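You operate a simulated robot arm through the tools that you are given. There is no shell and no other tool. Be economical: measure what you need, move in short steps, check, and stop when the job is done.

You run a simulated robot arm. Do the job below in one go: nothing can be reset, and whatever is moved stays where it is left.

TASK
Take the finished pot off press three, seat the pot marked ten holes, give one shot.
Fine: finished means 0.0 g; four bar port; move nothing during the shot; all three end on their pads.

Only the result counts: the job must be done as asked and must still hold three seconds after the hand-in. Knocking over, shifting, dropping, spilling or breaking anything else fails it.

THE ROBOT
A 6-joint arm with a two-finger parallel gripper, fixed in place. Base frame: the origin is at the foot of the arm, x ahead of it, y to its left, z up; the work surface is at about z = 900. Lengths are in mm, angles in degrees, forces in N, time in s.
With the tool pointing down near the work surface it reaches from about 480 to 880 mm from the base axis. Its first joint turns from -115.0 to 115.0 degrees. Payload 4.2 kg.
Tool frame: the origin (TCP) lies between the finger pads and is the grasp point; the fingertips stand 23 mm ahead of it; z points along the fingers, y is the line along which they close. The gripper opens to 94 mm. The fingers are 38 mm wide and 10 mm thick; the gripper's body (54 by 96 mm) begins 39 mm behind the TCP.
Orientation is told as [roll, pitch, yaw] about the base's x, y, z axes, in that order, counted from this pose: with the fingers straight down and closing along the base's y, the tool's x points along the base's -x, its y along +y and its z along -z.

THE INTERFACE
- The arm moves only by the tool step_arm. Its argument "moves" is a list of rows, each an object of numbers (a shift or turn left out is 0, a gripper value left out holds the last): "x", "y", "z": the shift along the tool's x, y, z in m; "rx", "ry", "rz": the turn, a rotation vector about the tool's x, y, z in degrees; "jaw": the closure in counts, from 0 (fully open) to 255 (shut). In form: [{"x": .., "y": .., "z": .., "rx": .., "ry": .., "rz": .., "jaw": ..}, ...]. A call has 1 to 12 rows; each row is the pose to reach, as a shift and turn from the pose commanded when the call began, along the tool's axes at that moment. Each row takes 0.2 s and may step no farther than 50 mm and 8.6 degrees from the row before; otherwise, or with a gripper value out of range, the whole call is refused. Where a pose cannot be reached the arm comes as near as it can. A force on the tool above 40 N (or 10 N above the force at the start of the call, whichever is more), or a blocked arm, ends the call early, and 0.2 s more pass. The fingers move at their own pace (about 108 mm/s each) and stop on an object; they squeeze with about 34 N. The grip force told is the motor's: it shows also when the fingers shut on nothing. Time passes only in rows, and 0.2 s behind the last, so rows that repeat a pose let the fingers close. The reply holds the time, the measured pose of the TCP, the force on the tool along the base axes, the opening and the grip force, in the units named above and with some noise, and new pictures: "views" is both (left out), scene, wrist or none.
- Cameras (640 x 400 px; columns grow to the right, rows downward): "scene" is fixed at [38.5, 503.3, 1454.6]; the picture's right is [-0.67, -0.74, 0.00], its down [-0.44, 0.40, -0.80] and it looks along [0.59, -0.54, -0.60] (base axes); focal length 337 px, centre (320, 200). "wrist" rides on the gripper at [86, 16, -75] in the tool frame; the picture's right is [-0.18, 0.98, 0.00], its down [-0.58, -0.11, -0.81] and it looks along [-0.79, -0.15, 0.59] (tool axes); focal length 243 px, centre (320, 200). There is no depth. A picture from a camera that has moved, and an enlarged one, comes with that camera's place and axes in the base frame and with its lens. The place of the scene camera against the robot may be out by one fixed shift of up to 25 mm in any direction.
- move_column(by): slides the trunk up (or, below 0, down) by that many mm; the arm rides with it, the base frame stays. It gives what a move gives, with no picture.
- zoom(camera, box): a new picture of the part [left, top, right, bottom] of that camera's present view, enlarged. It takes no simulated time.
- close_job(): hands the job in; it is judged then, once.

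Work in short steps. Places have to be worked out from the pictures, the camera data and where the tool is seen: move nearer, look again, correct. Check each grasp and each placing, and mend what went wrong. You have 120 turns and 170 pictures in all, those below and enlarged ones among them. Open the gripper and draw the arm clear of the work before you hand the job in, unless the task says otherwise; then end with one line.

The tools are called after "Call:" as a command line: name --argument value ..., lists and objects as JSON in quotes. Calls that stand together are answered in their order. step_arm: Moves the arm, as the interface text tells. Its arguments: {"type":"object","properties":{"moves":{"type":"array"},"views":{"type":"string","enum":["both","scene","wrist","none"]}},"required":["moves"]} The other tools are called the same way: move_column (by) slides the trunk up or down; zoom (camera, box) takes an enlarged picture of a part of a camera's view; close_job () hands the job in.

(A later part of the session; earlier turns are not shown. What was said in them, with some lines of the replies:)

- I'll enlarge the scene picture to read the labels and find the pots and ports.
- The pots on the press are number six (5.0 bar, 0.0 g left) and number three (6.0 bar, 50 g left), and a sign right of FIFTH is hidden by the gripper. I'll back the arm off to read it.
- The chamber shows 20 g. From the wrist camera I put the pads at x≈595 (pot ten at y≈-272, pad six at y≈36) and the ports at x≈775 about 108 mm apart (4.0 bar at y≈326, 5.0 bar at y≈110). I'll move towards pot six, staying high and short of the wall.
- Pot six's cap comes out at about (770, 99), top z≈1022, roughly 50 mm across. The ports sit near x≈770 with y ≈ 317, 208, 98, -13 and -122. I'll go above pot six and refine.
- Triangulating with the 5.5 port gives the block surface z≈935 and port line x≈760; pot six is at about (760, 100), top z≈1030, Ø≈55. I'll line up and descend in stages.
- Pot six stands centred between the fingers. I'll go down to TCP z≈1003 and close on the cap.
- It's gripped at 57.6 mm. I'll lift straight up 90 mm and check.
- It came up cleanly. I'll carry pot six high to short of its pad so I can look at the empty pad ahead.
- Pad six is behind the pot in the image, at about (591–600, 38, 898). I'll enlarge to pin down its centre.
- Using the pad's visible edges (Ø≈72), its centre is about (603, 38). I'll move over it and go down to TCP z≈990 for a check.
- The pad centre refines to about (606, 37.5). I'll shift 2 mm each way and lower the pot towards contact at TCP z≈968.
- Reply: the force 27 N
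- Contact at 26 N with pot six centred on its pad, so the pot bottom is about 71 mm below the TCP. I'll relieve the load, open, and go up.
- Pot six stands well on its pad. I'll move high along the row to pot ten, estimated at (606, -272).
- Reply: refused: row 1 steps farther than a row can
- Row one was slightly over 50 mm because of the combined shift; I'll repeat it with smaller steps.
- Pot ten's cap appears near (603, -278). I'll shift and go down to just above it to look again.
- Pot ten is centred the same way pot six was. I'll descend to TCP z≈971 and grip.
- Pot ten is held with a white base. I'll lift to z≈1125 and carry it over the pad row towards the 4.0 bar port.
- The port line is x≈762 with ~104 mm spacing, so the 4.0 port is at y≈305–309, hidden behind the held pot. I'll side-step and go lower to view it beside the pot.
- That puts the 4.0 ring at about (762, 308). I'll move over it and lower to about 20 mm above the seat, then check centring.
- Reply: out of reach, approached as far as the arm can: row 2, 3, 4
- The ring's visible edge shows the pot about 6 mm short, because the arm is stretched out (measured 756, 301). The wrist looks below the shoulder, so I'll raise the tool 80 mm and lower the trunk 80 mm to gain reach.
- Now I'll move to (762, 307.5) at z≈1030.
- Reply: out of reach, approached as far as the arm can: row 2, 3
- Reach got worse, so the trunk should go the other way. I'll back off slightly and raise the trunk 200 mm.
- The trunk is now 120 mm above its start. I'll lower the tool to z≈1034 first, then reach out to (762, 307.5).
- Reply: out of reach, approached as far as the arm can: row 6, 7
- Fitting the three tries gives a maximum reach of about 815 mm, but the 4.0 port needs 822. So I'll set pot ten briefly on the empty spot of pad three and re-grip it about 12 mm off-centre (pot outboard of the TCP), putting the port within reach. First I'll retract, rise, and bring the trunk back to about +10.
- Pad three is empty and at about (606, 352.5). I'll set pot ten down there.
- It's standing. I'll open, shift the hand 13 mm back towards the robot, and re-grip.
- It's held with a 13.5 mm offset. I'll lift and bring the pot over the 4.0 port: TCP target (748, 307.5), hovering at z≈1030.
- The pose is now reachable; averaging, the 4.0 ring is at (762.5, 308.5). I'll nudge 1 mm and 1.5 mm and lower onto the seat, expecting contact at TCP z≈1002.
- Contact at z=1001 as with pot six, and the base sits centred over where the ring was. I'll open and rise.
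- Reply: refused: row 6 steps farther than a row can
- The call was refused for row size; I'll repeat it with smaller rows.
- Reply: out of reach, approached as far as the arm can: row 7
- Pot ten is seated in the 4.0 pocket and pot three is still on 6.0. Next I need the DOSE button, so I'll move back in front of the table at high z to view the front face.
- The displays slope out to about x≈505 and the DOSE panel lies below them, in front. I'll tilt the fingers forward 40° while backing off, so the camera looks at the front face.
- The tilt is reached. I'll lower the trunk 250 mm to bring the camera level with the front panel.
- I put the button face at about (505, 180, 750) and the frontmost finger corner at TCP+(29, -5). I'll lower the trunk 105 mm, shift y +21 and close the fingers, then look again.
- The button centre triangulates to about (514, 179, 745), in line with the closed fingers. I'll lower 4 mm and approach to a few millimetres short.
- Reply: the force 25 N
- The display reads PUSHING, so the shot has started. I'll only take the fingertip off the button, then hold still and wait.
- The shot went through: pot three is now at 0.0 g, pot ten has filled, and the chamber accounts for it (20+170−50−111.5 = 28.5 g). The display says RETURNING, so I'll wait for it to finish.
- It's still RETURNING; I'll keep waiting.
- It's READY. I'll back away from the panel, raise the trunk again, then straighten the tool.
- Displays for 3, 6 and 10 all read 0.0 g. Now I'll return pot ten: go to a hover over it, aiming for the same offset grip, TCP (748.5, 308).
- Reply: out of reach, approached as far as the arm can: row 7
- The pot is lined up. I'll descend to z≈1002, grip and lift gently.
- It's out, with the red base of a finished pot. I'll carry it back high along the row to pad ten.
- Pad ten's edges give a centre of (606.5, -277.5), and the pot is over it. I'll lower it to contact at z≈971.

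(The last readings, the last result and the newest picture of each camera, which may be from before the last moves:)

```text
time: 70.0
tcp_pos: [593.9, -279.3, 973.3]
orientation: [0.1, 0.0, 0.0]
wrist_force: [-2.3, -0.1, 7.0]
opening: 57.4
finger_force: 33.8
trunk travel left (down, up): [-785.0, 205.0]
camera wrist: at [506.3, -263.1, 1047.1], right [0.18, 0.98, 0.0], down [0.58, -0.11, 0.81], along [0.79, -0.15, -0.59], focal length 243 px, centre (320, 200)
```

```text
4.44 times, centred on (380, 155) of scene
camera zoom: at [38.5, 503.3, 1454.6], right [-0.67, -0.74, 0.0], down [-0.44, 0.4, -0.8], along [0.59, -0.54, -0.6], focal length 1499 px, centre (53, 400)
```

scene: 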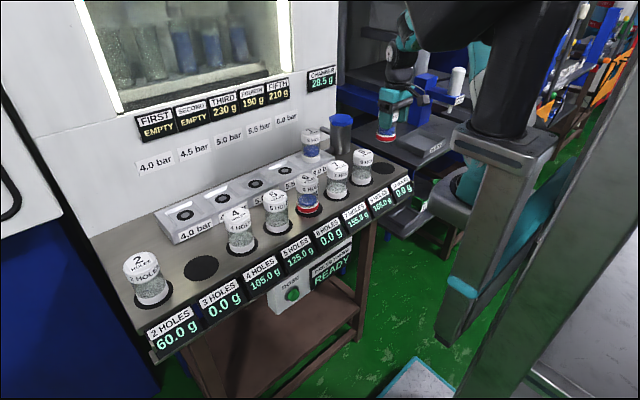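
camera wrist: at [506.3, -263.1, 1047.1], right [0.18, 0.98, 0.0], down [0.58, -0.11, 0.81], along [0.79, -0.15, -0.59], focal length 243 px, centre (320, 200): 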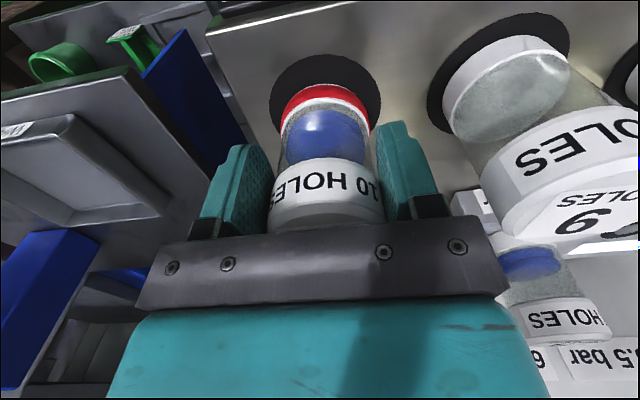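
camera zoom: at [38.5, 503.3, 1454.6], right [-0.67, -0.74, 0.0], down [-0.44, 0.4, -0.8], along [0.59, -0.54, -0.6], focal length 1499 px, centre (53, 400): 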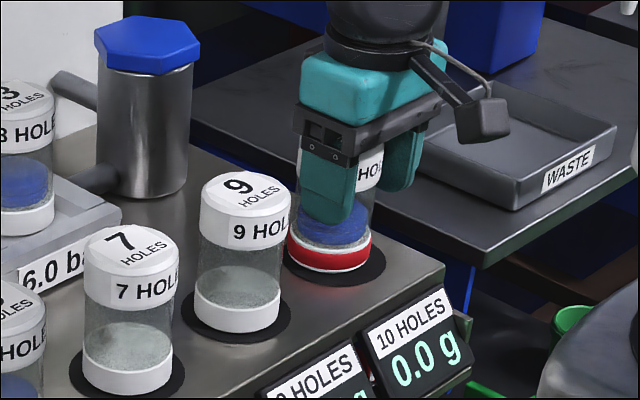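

Pot ten rests on its pad. I'll release, rise, and go to a hover over pot three at the 6.0 port, estimated (761, -107).

Call:
step_arm --moves '[{"z": 0.0, "jaw": 0}, {"jaw": 0}, {"jaw": 0}, {"z": -0.035}, {"z": -0.08}, {"z": -0.125}, {"x": -0.03, "y": 0.035, "z": -0.125}, {"x": -0.06, "y": 0.07, "z": -0.125}, {"x": -0.09, "y": 0.105, "z": -0.125}, {"x": -0.12, "y": 0.14, "z": -0.125}, {"x": -0.155, "y": 0.17, "z": -0.125}, {"x": -0.168, "y": 0.171, "z": -0.12}]' --views "both"

Call:
zoom --camera "scene" --box '[270, 110, 430, 230]'

```text
time: 72.6
tcp_pos: [761.8, -106.7, 1091.1]
orientation: [0.0, 0.0, 0.0]
wrist_force: [-0.7, 0.0, -0.3]
opening: 93.8
finger_force: 0.1
trunk travel left (down, up): [-785.0, 205.0]
camera wrist: at [674.7, -91.1, 1166.5], right [0.18, 0.98, 0.0], down [0.58, -0.11, 0.81], along [0.79, -0.15, -0.59], focal length 243 px, centre (320, 200)
```

scene: 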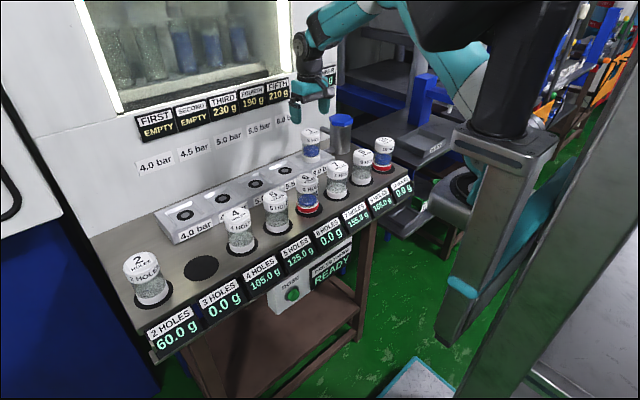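
wrist: 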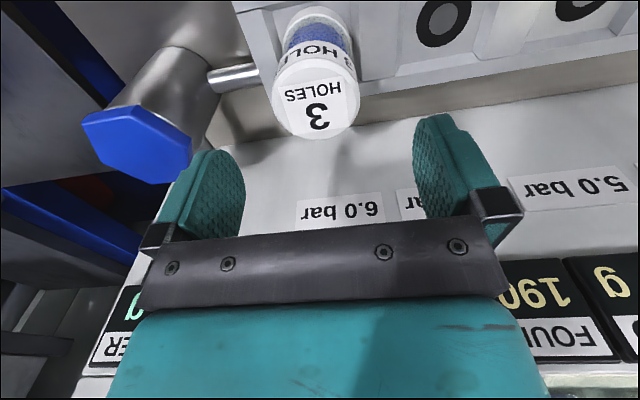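

```text
3.33 times, centred on (350, 170) of scene
camera zoom: at [38.5, 503.3, 1454.6], right [-0.67, -0.74, 0.0], down [-0.44, 0.4, -0.8], along [0.59, -0.54, -0.6], focal length 1124 px, centre (220, 300)
```

zoom: 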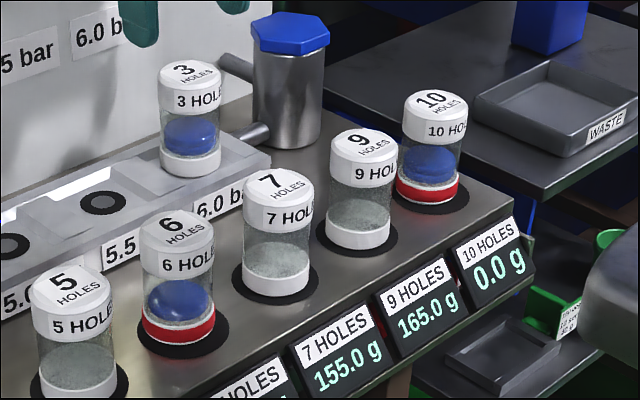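

Pot three's cap is about 4 mm to -y of the hand, and the canister is clear of the fingers. I'll correct and descend to just above for a check.

Call:
step_arm --moves '[{"x": 0.001, "y": -0.004}, {"x": 0.001, "y": -0.004, "z": 0.03}, {"x": 0.001, "y": -0.004, "z": 0.05}]' --views "wrist"

```text
time: 73.4
tcp_pos: [759.9, -111.0, 1041.8]
orientation: [0.1, 0.1, 0.0]
wrist_force: [0.8, 0.3, 0.0]
opening: 94.1
finger_force: 0.0
trunk travel left (down, up): [-785.0, 205.0]
camera wrist: at [673.2, -95.7, 1116.4], right [0.18, 0.98, 0.0], down [0.58, -0.11, 0.81], along [0.79, -0.15, -0.59], focal length 243 px, centre (320, 200)
```

wrist: 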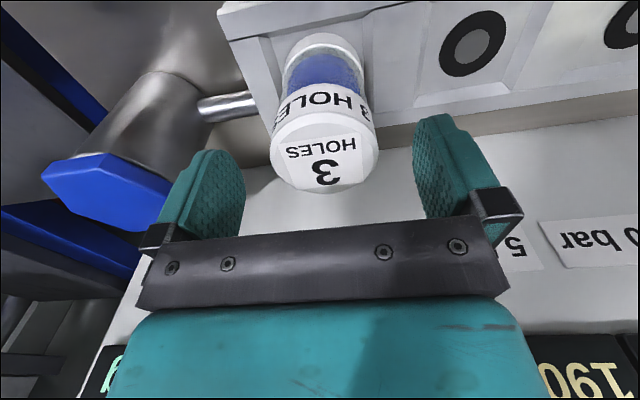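

It's nearly centred, with a 1.5 mm correction. I'll descend to z≈1002, grip and lift.

Call:
step_arm --moves '[{"y": 0.0015, "z": 0.02}, {"y": 0.0015, "z": 0.0395}, {"y": 0.0015, "z": 0.0395, "jaw": 255}, {"y": 0.0015, "z": 0.0395, "jaw": 255}, {"y": 0.0015, "z": 0.0395, "jaw": 255}, {"y": 0.0015, "z": 0.03}, {"y": 0.0015, "z": -0.01}, {"y": 0.0015, "z": -0.05}, {"y": 0.0015, "z": -0.083}]' --views "wrist"

```text
time: 75.4
tcp_pos: [759.1, -110.4, 1124.8]
orientation: [0.0, 0.1, 0.0]
wrist_force: [0.7, -0.2, -3.1]
opening: 57.7
finger_force: 33.3
trunk travel left (down, up): [-785.0, 205.0]
camera wrist: at [673.5, -94.5, 1199.4], right [0.18, 0.98, 0.0], down [0.58, -0.11, 0.81], along [0.79, -0.15, -0.59], focal length 243 px, centre (320, 200)
```

wrist: 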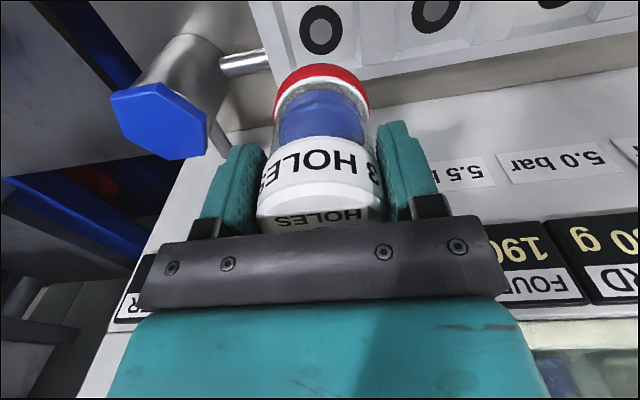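

Pot three is lifted with its red base showing. I'll carry it high along the row to pad three at (606.5, 352.5).

Call:
step_arm --moves '[{"x": 0.035, "y": 0.03}, {"x": 0.07, "y": 0.06}, {"x": 0.105, "y": 0.09}, {"x": 0.14, "y": 0.12}, {"x": 0.153, "y": 0.165}, {"x": 0.153, "y": 0.213}, {"x": 0.153, "y": 0.261}, {"x": 0.153, "y": 0.309}, {"x": 0.153, "y": 0.357}, {"x": 0.153, "y": 0.405}, {"x": 0.153, "y": 0.45}, {"x": 0.153, "y": 0.463}]' --views "none"

Call:
step_arm --moves '[{"z": 0.03}, {"z": 0.05}, {"z": 0.05}]' --views "wrist"

Call:
zoom --camera "wrist" --box '[160, 0, 480, 200]'

```text
time: 78.0
tcp_pos: [607.3, 353.9, 1126.0]
orientation: [0.0, -0.1, -0.1]
wrist_force: [0.2, -0.8, -2.4]
opening: 57.3
finger_force: 34.3
trunk travel left (down, up): [-785.0, 205.0]
```

```text
time: 78.8
tcp_pos: [606.2, 354.1, 1074.7]
orientation: [0.0, -0.1, -0.1]
wrist_force: [-0.6, 0.1, -3.4]
opening: 57.5
finger_force: 34.5
trunk travel left (down, up): [-785.0, 205.0]
camera wrist: at [519.4, 369.5, 1149.5], right [0.18, 0.98, 0.0], down [0.58, -0.11, 0.81], along [0.79, -0.15, -0.59], focal length 243 px, centre (320, 200)
```

wrist: 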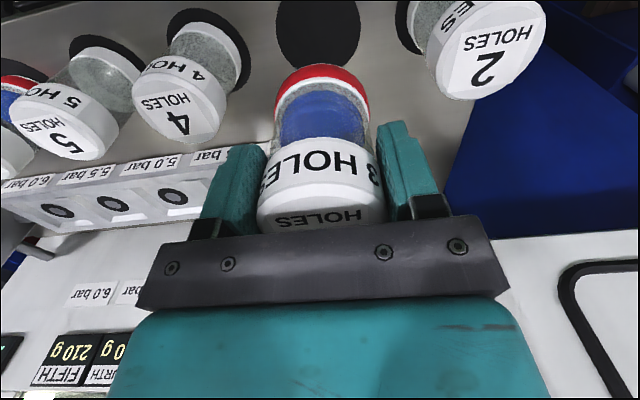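

```text
2.00 times, centred on (320, 100) of wrist
camera zoom: at [519.4, 369.5, 1149.5], right [0.18, 0.98, 0.0], down [0.58, -0.11, 0.81], along [0.79, -0.15, -0.59], focal length 485 px, centre (320, 400)
```

zoom: 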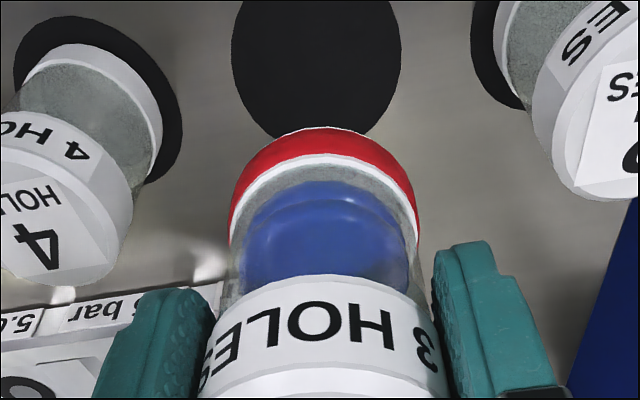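

The pad centre reads y≈352, so I'll shift -2 mm and lower to contact.

Call:
step_arm --moves '[{"y": -0.002, "z": 0.04}, {"y": -0.002, "z": 0.08}, {"y": -0.002, "z": 0.097}, {"y": -0.002, "z": 0.101}, {"y": -0.002, "z": 0.104}]' --views "wrist"

Call:
zoom --camera "scene" --box '[120, 180, 280, 320]'

```text
time: 80.0
tcp_pos: [606.7, 352.2, 972.4]
orientation: [0.1, 0.0, 0.0]
wrist_force: [-2.5, -1.5, 4.8]
opening: 57.4
finger_force: 33.5
trunk travel left (down, up): [-785.0, 205.0]
camera wrist: at [519.9, 366.9, 1046.5], right [0.18, 0.98, 0.0], down [0.58, -0.11, 0.81], along [0.79, -0.15, -0.59], focal length 243 px, centre (320, 200)
```

wrist: 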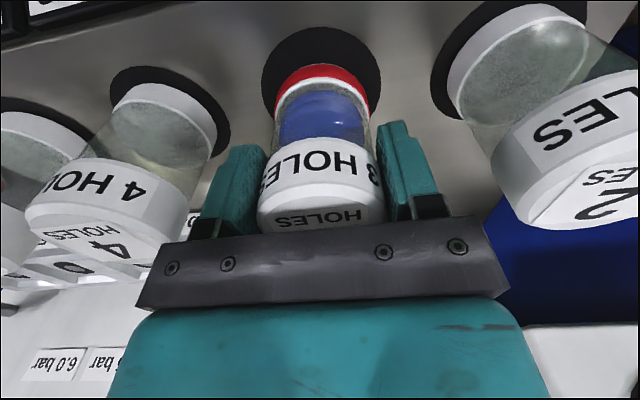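

```text
2.86 times, centred on (200, 250) of scene
camera zoom: at [38.5, 503.3, 1454.6], right [-0.67, -0.74, 0.0], down [-0.44, 0.4, -0.8], along [0.59, -0.54, -0.6], focal length 964 px, centre (663, 57)
```

zoom: 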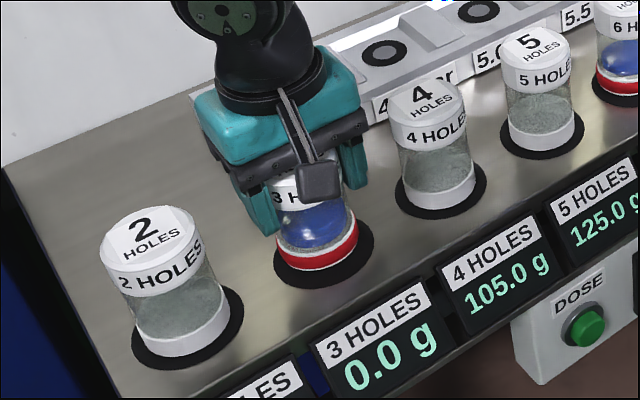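

Contact is fine, but comparing rims with the undisturbed pots, pot three sits about 8 mm too far in +x on its pad, and pots six and ten look about 6–7 mm off too. I'll correct pot three now while it's held: lift, shift back 8 mm, lower again.

Call:
step_arm --moves '[{"z": -0.006}, {"x": 0.008, "z": -0.006}, {"x": 0.008, "z": -0.002}, {"x": 0.008, "z": 0.0}]' --views "wrist"

Call:
zoom --camera "scene" --box '[120, 180, 280, 320]'

```text
time: 81.0
tcp_pos: [598.3, 351.5, 972.7]
orientation: [0.1, -0.1, 0.0]
wrist_force: [-2.3, -2.2, 6.7]
opening: 57.4
finger_force: 33.9
trunk travel left (down, up): [-785.0, 205.0]
camera wrist: at [511.9, 367.0, 1046.5], right [0.18, 0.98, 0.0], down [0.58, -0.11, 0.81], along [0.79, -0.15, -0.59], focal length 243 px, centre (320, 200)
```

wrist: 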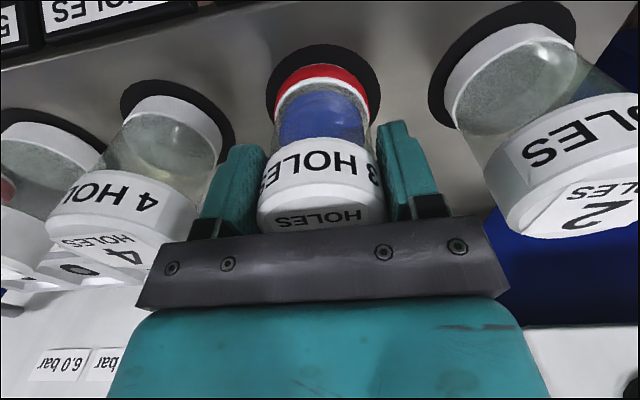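

```text
2.86 times, centred on (200, 250) of scene
camera zoom: at [38.5, 503.3, 1454.6], right [-0.67, -0.74, 0.0], down [-0.44, 0.4, -0.8], along [0.59, -0.54, -0.6], focal length 964 px, centre (663, 57)
```

zoom: 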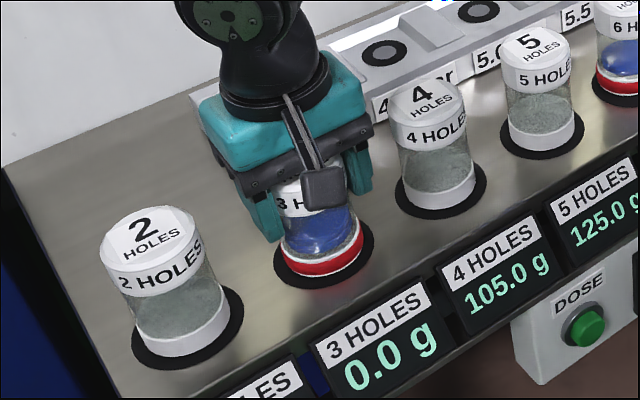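

Now it matches the neighbours. I'll release, rise, and move over pot six.

Call:
step_arm --moves '[{"jaw": 0}, {"jaw": 0}, {"jaw": 0}, {"z": -0.04}, {"z": -0.085}, {"z": -0.11, "y": -0.03}, {"z": -0.11, "y": -0.078}, {"z": -0.11, "y": -0.126}, {"z": -0.11, "y": -0.174}, {"z": -0.11, "y": -0.222}, {"z": -0.11, "y": -0.27}, {"x": -0.008, "z": -0.1, "y": -0.314}]' --views "both"

Call:
zoom --camera "wrist" --box '[200, 0, 440, 150]'

```text
time: 83.6
tcp_pos: [607.6, 35.8, 1073.0]
orientation: [0.0, 0.1, 0.0]
wrist_force: [-0.2, 0.3, -0.1]
opening: 93.9
finger_force: 0.1
trunk travel left (down, up): [-785.0, 205.0]
camera wrist: at [520.8, 52.2, 1146.5], right [0.18, 0.98, 0.0], down [0.58, -0.11, 0.81], along [0.79, -0.15, -0.59], focal length 243 px, centre (320, 200)
```

scene: 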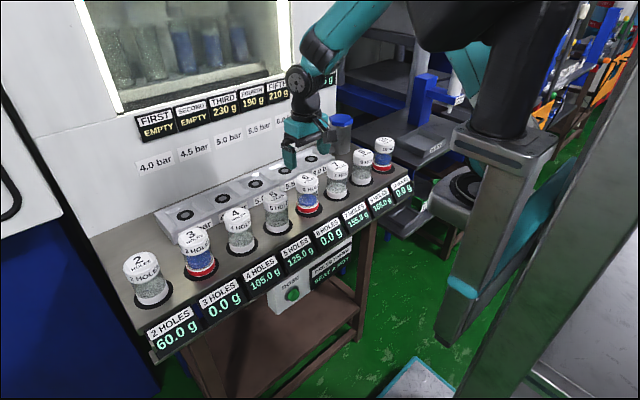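
wrist: 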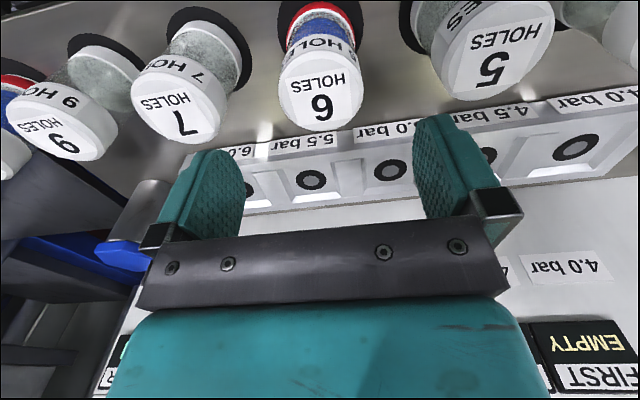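

```text
2.67 times, centred on (320, 75) of wrist
camera zoom: at [520.8, 52.2, 1146.5], right [0.18, 0.98, 0.0], down [0.58, -0.11, 0.81], along [0.79, -0.15, -0.59], focal length 647 px, centre (320, 533)
```

zoom: 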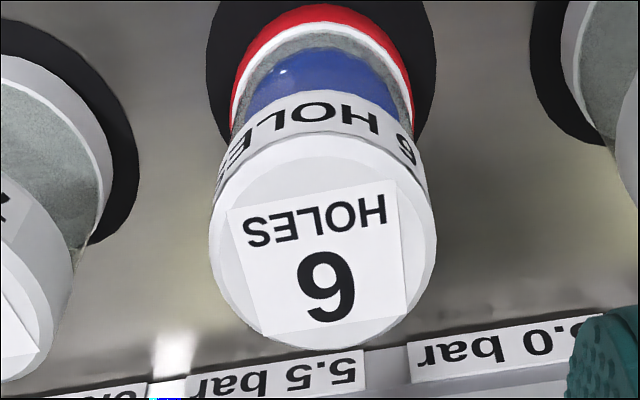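

The sign now seems to say SEAT A POT, and I can see pot six sitting towards the far side of its pad. I'll descend to z≈972, grip, lift 6 mm, shift back 7 mm and lower.

Call:
step_arm --moves '[{"y": 0.001, "z": 0.045}, {"y": 0.001, "z": 0.085}, {"y": 0.001, "z": 0.1}, {"y": 0.001, "z": 0.1, "jaw": 255}, {"y": 0.001, "z": 0.1, "jaw": 255}, {"y": 0.001, "z": 0.1, "jaw": 255}, {"y": 0.001, "z": 0.094}, {"x": 0.007, "y": 0.001, "z": 0.094}, {"x": 0.007, "y": 0.001, "z": 0.099}, {"x": 0.007, "y": 0.001, "z": 0.1015}]' --views "wrist"

Call:
zoom --camera "scene" --box '[250, 160, 370, 280]'

```text
time: 85.8
tcp_pos: [600.0, 37.7, 971.4]
orientation: [0.0, -0.1, 0.0]
wrist_force: [-1.1, -1.0, 12.3]
opening: 57.7
finger_force: 34.2
trunk travel left (down, up): [-785.0, 205.0]
camera wrist: at [513.4, 53.2, 1045.2], right [0.18, 0.98, 0.0], down [0.58, -0.11, 0.81], along [0.79, -0.15, -0.59], focal length 243 px, centre (320, 200)
```

wrist: 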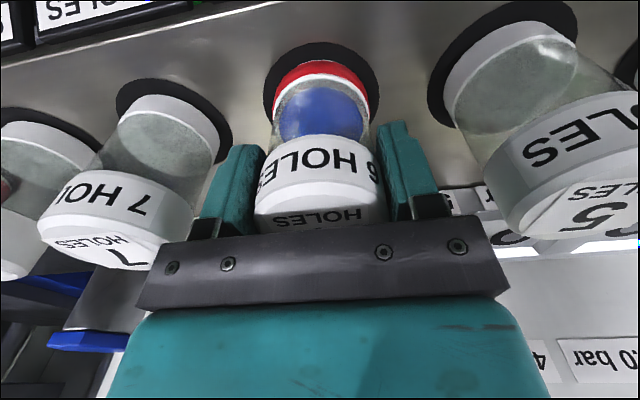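

```text
3.33 times, centred on (310, 220) of scene
camera zoom: at [38.5, 503.3, 1454.6], right [-0.67, -0.74, 0.0], down [-0.44, 0.4, -0.8], along [0.59, -0.54, -0.6], focal length 1124 px, centre (353, 133)
```

zoom: 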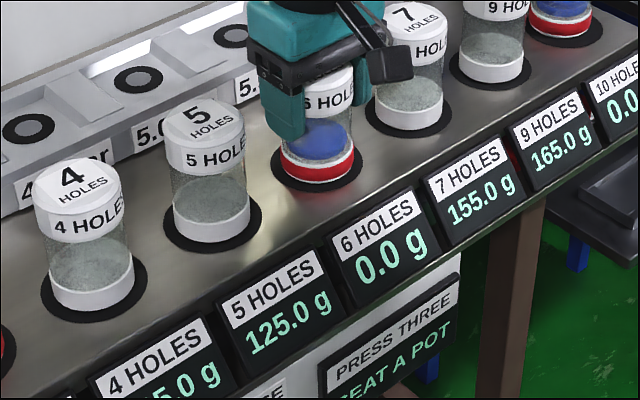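

Pot six is centred now, and the sign does read SEAT A POT. I'll release, rise, and go to pot ten for the same correction.

Call:
step_arm --moves '[{"jaw": 0}, {"jaw": 0}, {"jaw": 0}, {"z": -0.04}, {"z": -0.085}, {"z": -0.11, "y": -0.03}, {"z": -0.11, "y": -0.078}, {"z": -0.11, "y": -0.126}, {"z": -0.11, "y": -0.174}, {"z": -0.11, "y": -0.222}, {"z": -0.11, "y": -0.27}, {"x": -0.007, "z": -0.1, "y": -0.316}]' --views "wrist"

Call:
zoom --camera "scene" --box '[330, 110, 430, 200]'

```text
time: 88.4
tcp_pos: [606.6, -278.1, 1070.4]
orientation: [0.0, 0.0, 0.2]
wrist_force: [-0.8, -0.4, -0.6]
opening: 94.0
finger_force: 0.1
trunk travel left (down, up): [-785.0, 205.0]
camera wrist: at [519.1, -262.5, 1144.0], right [0.18, 0.98, 0.0], down [0.58, -0.11, 0.81], along [0.79, -0.15, -0.59], focal length 243 px, centre (320, 200)
```

wrist: 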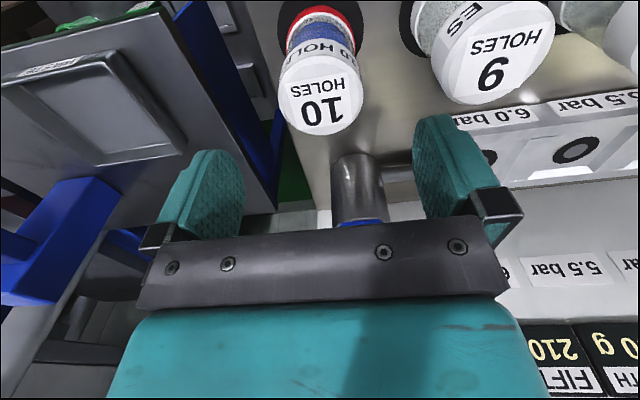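

```text
4.44 times, centred on (380, 155) of scene
camera zoom: at [38.5, 503.3, 1454.6], right [-0.67, -0.74, 0.0], down [-0.44, 0.4, -0.8], along [0.59, -0.54, -0.6], focal length 1499 px, centre (53, 400)
```

zoom: 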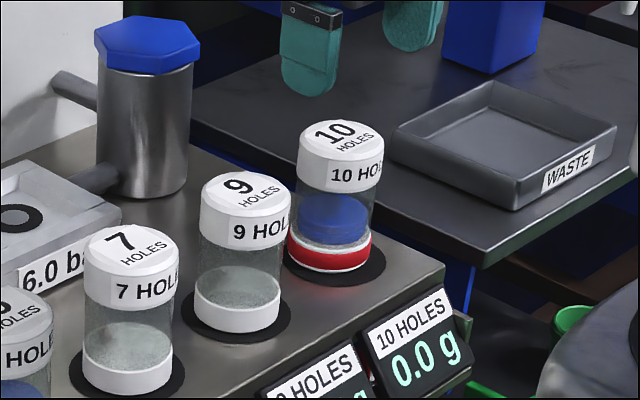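

Pot ten shows a similar offset of about 6 mm. I'll grip, lift slightly, shift back 6 mm and lower.

Call:
step_arm --moves '[{"y": 0, "z": 0.045}, {"z": 0.085}, {"z": 0.098}, {"z": 0.098, "jaw": 255}, {"z": 0.098, "jaw": 255}, {"z": 0.098, "jaw": 255}, {"z": 0.092}, {"x": 0.006, "z": 0.092}, {"x": 0.006, "z": 0.097}, {"x": 0.006, "z": 0.0985}]' --views "wrist"

Call:
zoom --camera "scene" --box '[330, 110, 430, 200]'

```text
time: 90.6
tcp_pos: [601.3, -277.8, 970.7]
orientation: [0.0, -0.1, 0.0]
wrist_force: [0.6, -0.4, -3.2]
opening: 57.3
finger_force: 33.9
trunk travel left (down, up): [-785.0, 205.0]
camera wrist: at [514.5, -262.2, 1045.6], right [0.18, 0.98, 0.0], down [0.58, -0.11, 0.81], along [0.79, -0.15, -0.59], focal length 243 px, centre (320, 200)
```

wrist: 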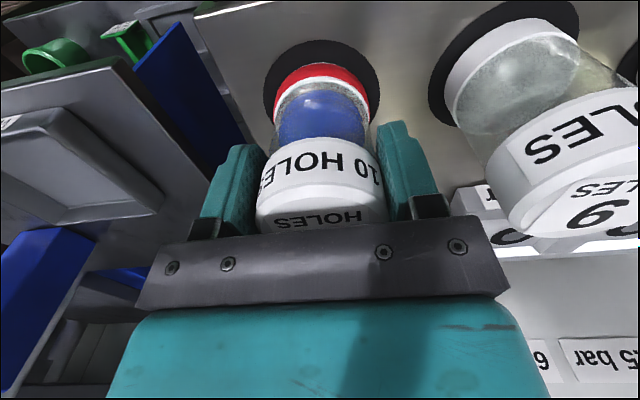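

```text
4.44 times, centred on (380, 155) of scene
camera zoom: at [38.5, 503.3, 1454.6], right [-0.67, -0.74, 0.0], down [-0.44, 0.4, -0.8], along [0.59, -0.54, -0.6], focal length 1499 px, centre (53, 400)
```

zoom: 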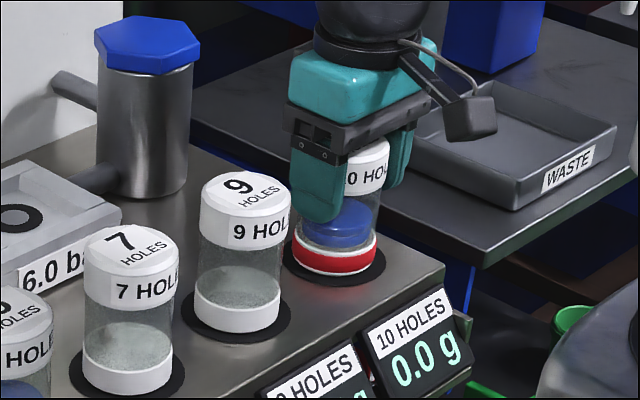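

It's centred but not yet touching (the force still shows the pot's weight). I'll lower a bit more to contact.

Call:
step_arm --moves '[{"z": 0.001}, {"z": 0.002}, {"z": 0.003}]' --views "none"

```text
time: 91.4
tcp_pos: [599.8, -276.7, 969.0]
orientation: [-0.1, -0.2, 0.0]
wrist_force: [-0.9, 2.9, 27.0]
opening: 57.5
finger_force: 34.2
trunk travel left (down, up): [-785.0, 205.0]
```

It's in contact. I'll release, rise and back the arm clear, then make a final check.

Call:
step_arm --moves '[{"z": -0.002}, {"z": -0.002, "jaw": 0}, {"z": -0.002, "jaw": 0}, {"z": -0.002, "jaw": 0}, {"z": -0.04}, {"z": -0.085}, {"z": -0.13}, {"z": -0.17, "x": 0.02}, {"z": -0.2, "x": 0.05}, {"z": -0.2, "x": 0.05}]' --views "both"

Call:
zoom --camera "scene" --box '[120, 120, 270, 350]'

Call:
zoom --camera "scene" --box '[240, 110, 430, 290]'

```text
time: 93.6
tcp_pos: [551.7, -277.6, 1169.1]
orientation: [0.0, 0.0, 0.0]
wrist_force: [-0.6, 1.2, 0.5]
opening: 93.9
finger_force: 0.0
trunk travel left (down, up): [-785.0, 205.0]
camera wrist: at [464.8, -262.6, 1243.7], right [0.18, 0.98, 0.0], down [0.58, -0.11, 0.81], along [0.79, -0.15, -0.59], focal length 243 px, centre (320, 200)
```

scene: 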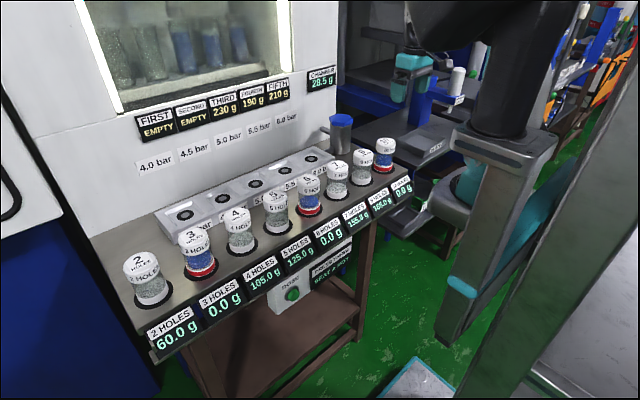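
wrist: 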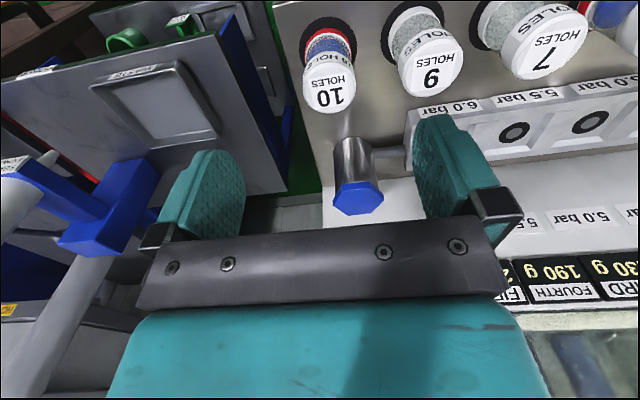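

```text
1.74 times, centred on (195, 235) of scene
camera zoom: at [38.5, 503.3, 1454.6], right [-0.67, -0.74, 0.0], down [-0.44, 0.4, -0.8], along [0.59, -0.54, -0.6], focal length 587 px, centre (537, 139)
```

zoom: 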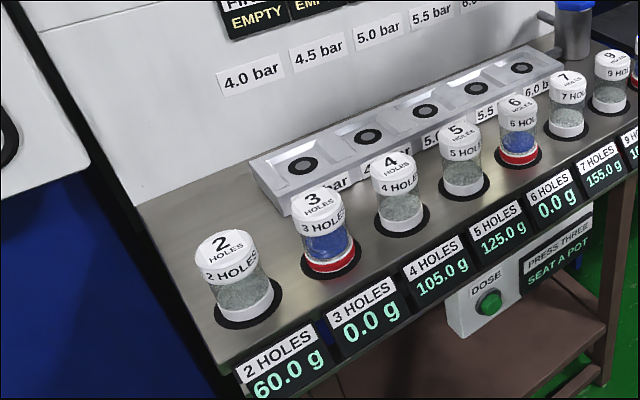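

```text
2.22 times, centred on (335, 200) of scene
camera zoom: at [38.5, 503.3, 1454.6], right [-0.67, -0.74, 0.0], down [-0.44, 0.4, -0.8], along [0.59, -0.54, -0.6], focal length 750 px, centre (287, 200)
```

zoom: 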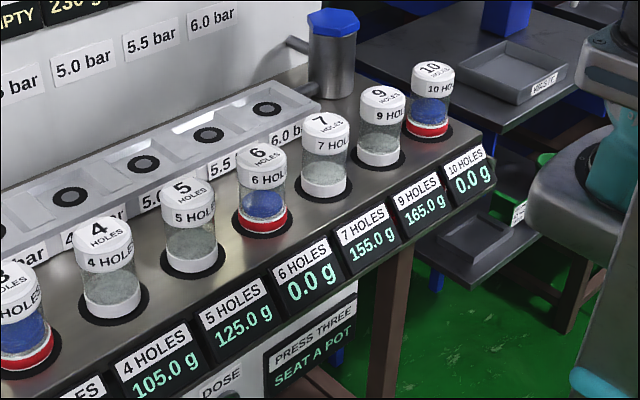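

Pots 3, 6 and 10 all stand on their own pads at 0.0 g, the ports are empty, the other pots haven't moved, and the gripper is open and clear. I'll hand the job in.

Call:
close_job

```text
The job is handed in.
```

I took pot six off press three, seated pot ten on the 4.0 bar port and gave one shot; pots 3, 6 and 10 are now on their own pads, each reading 0.0 g. I left pot three on its 6.0 bar port for the shot, and it also finished.
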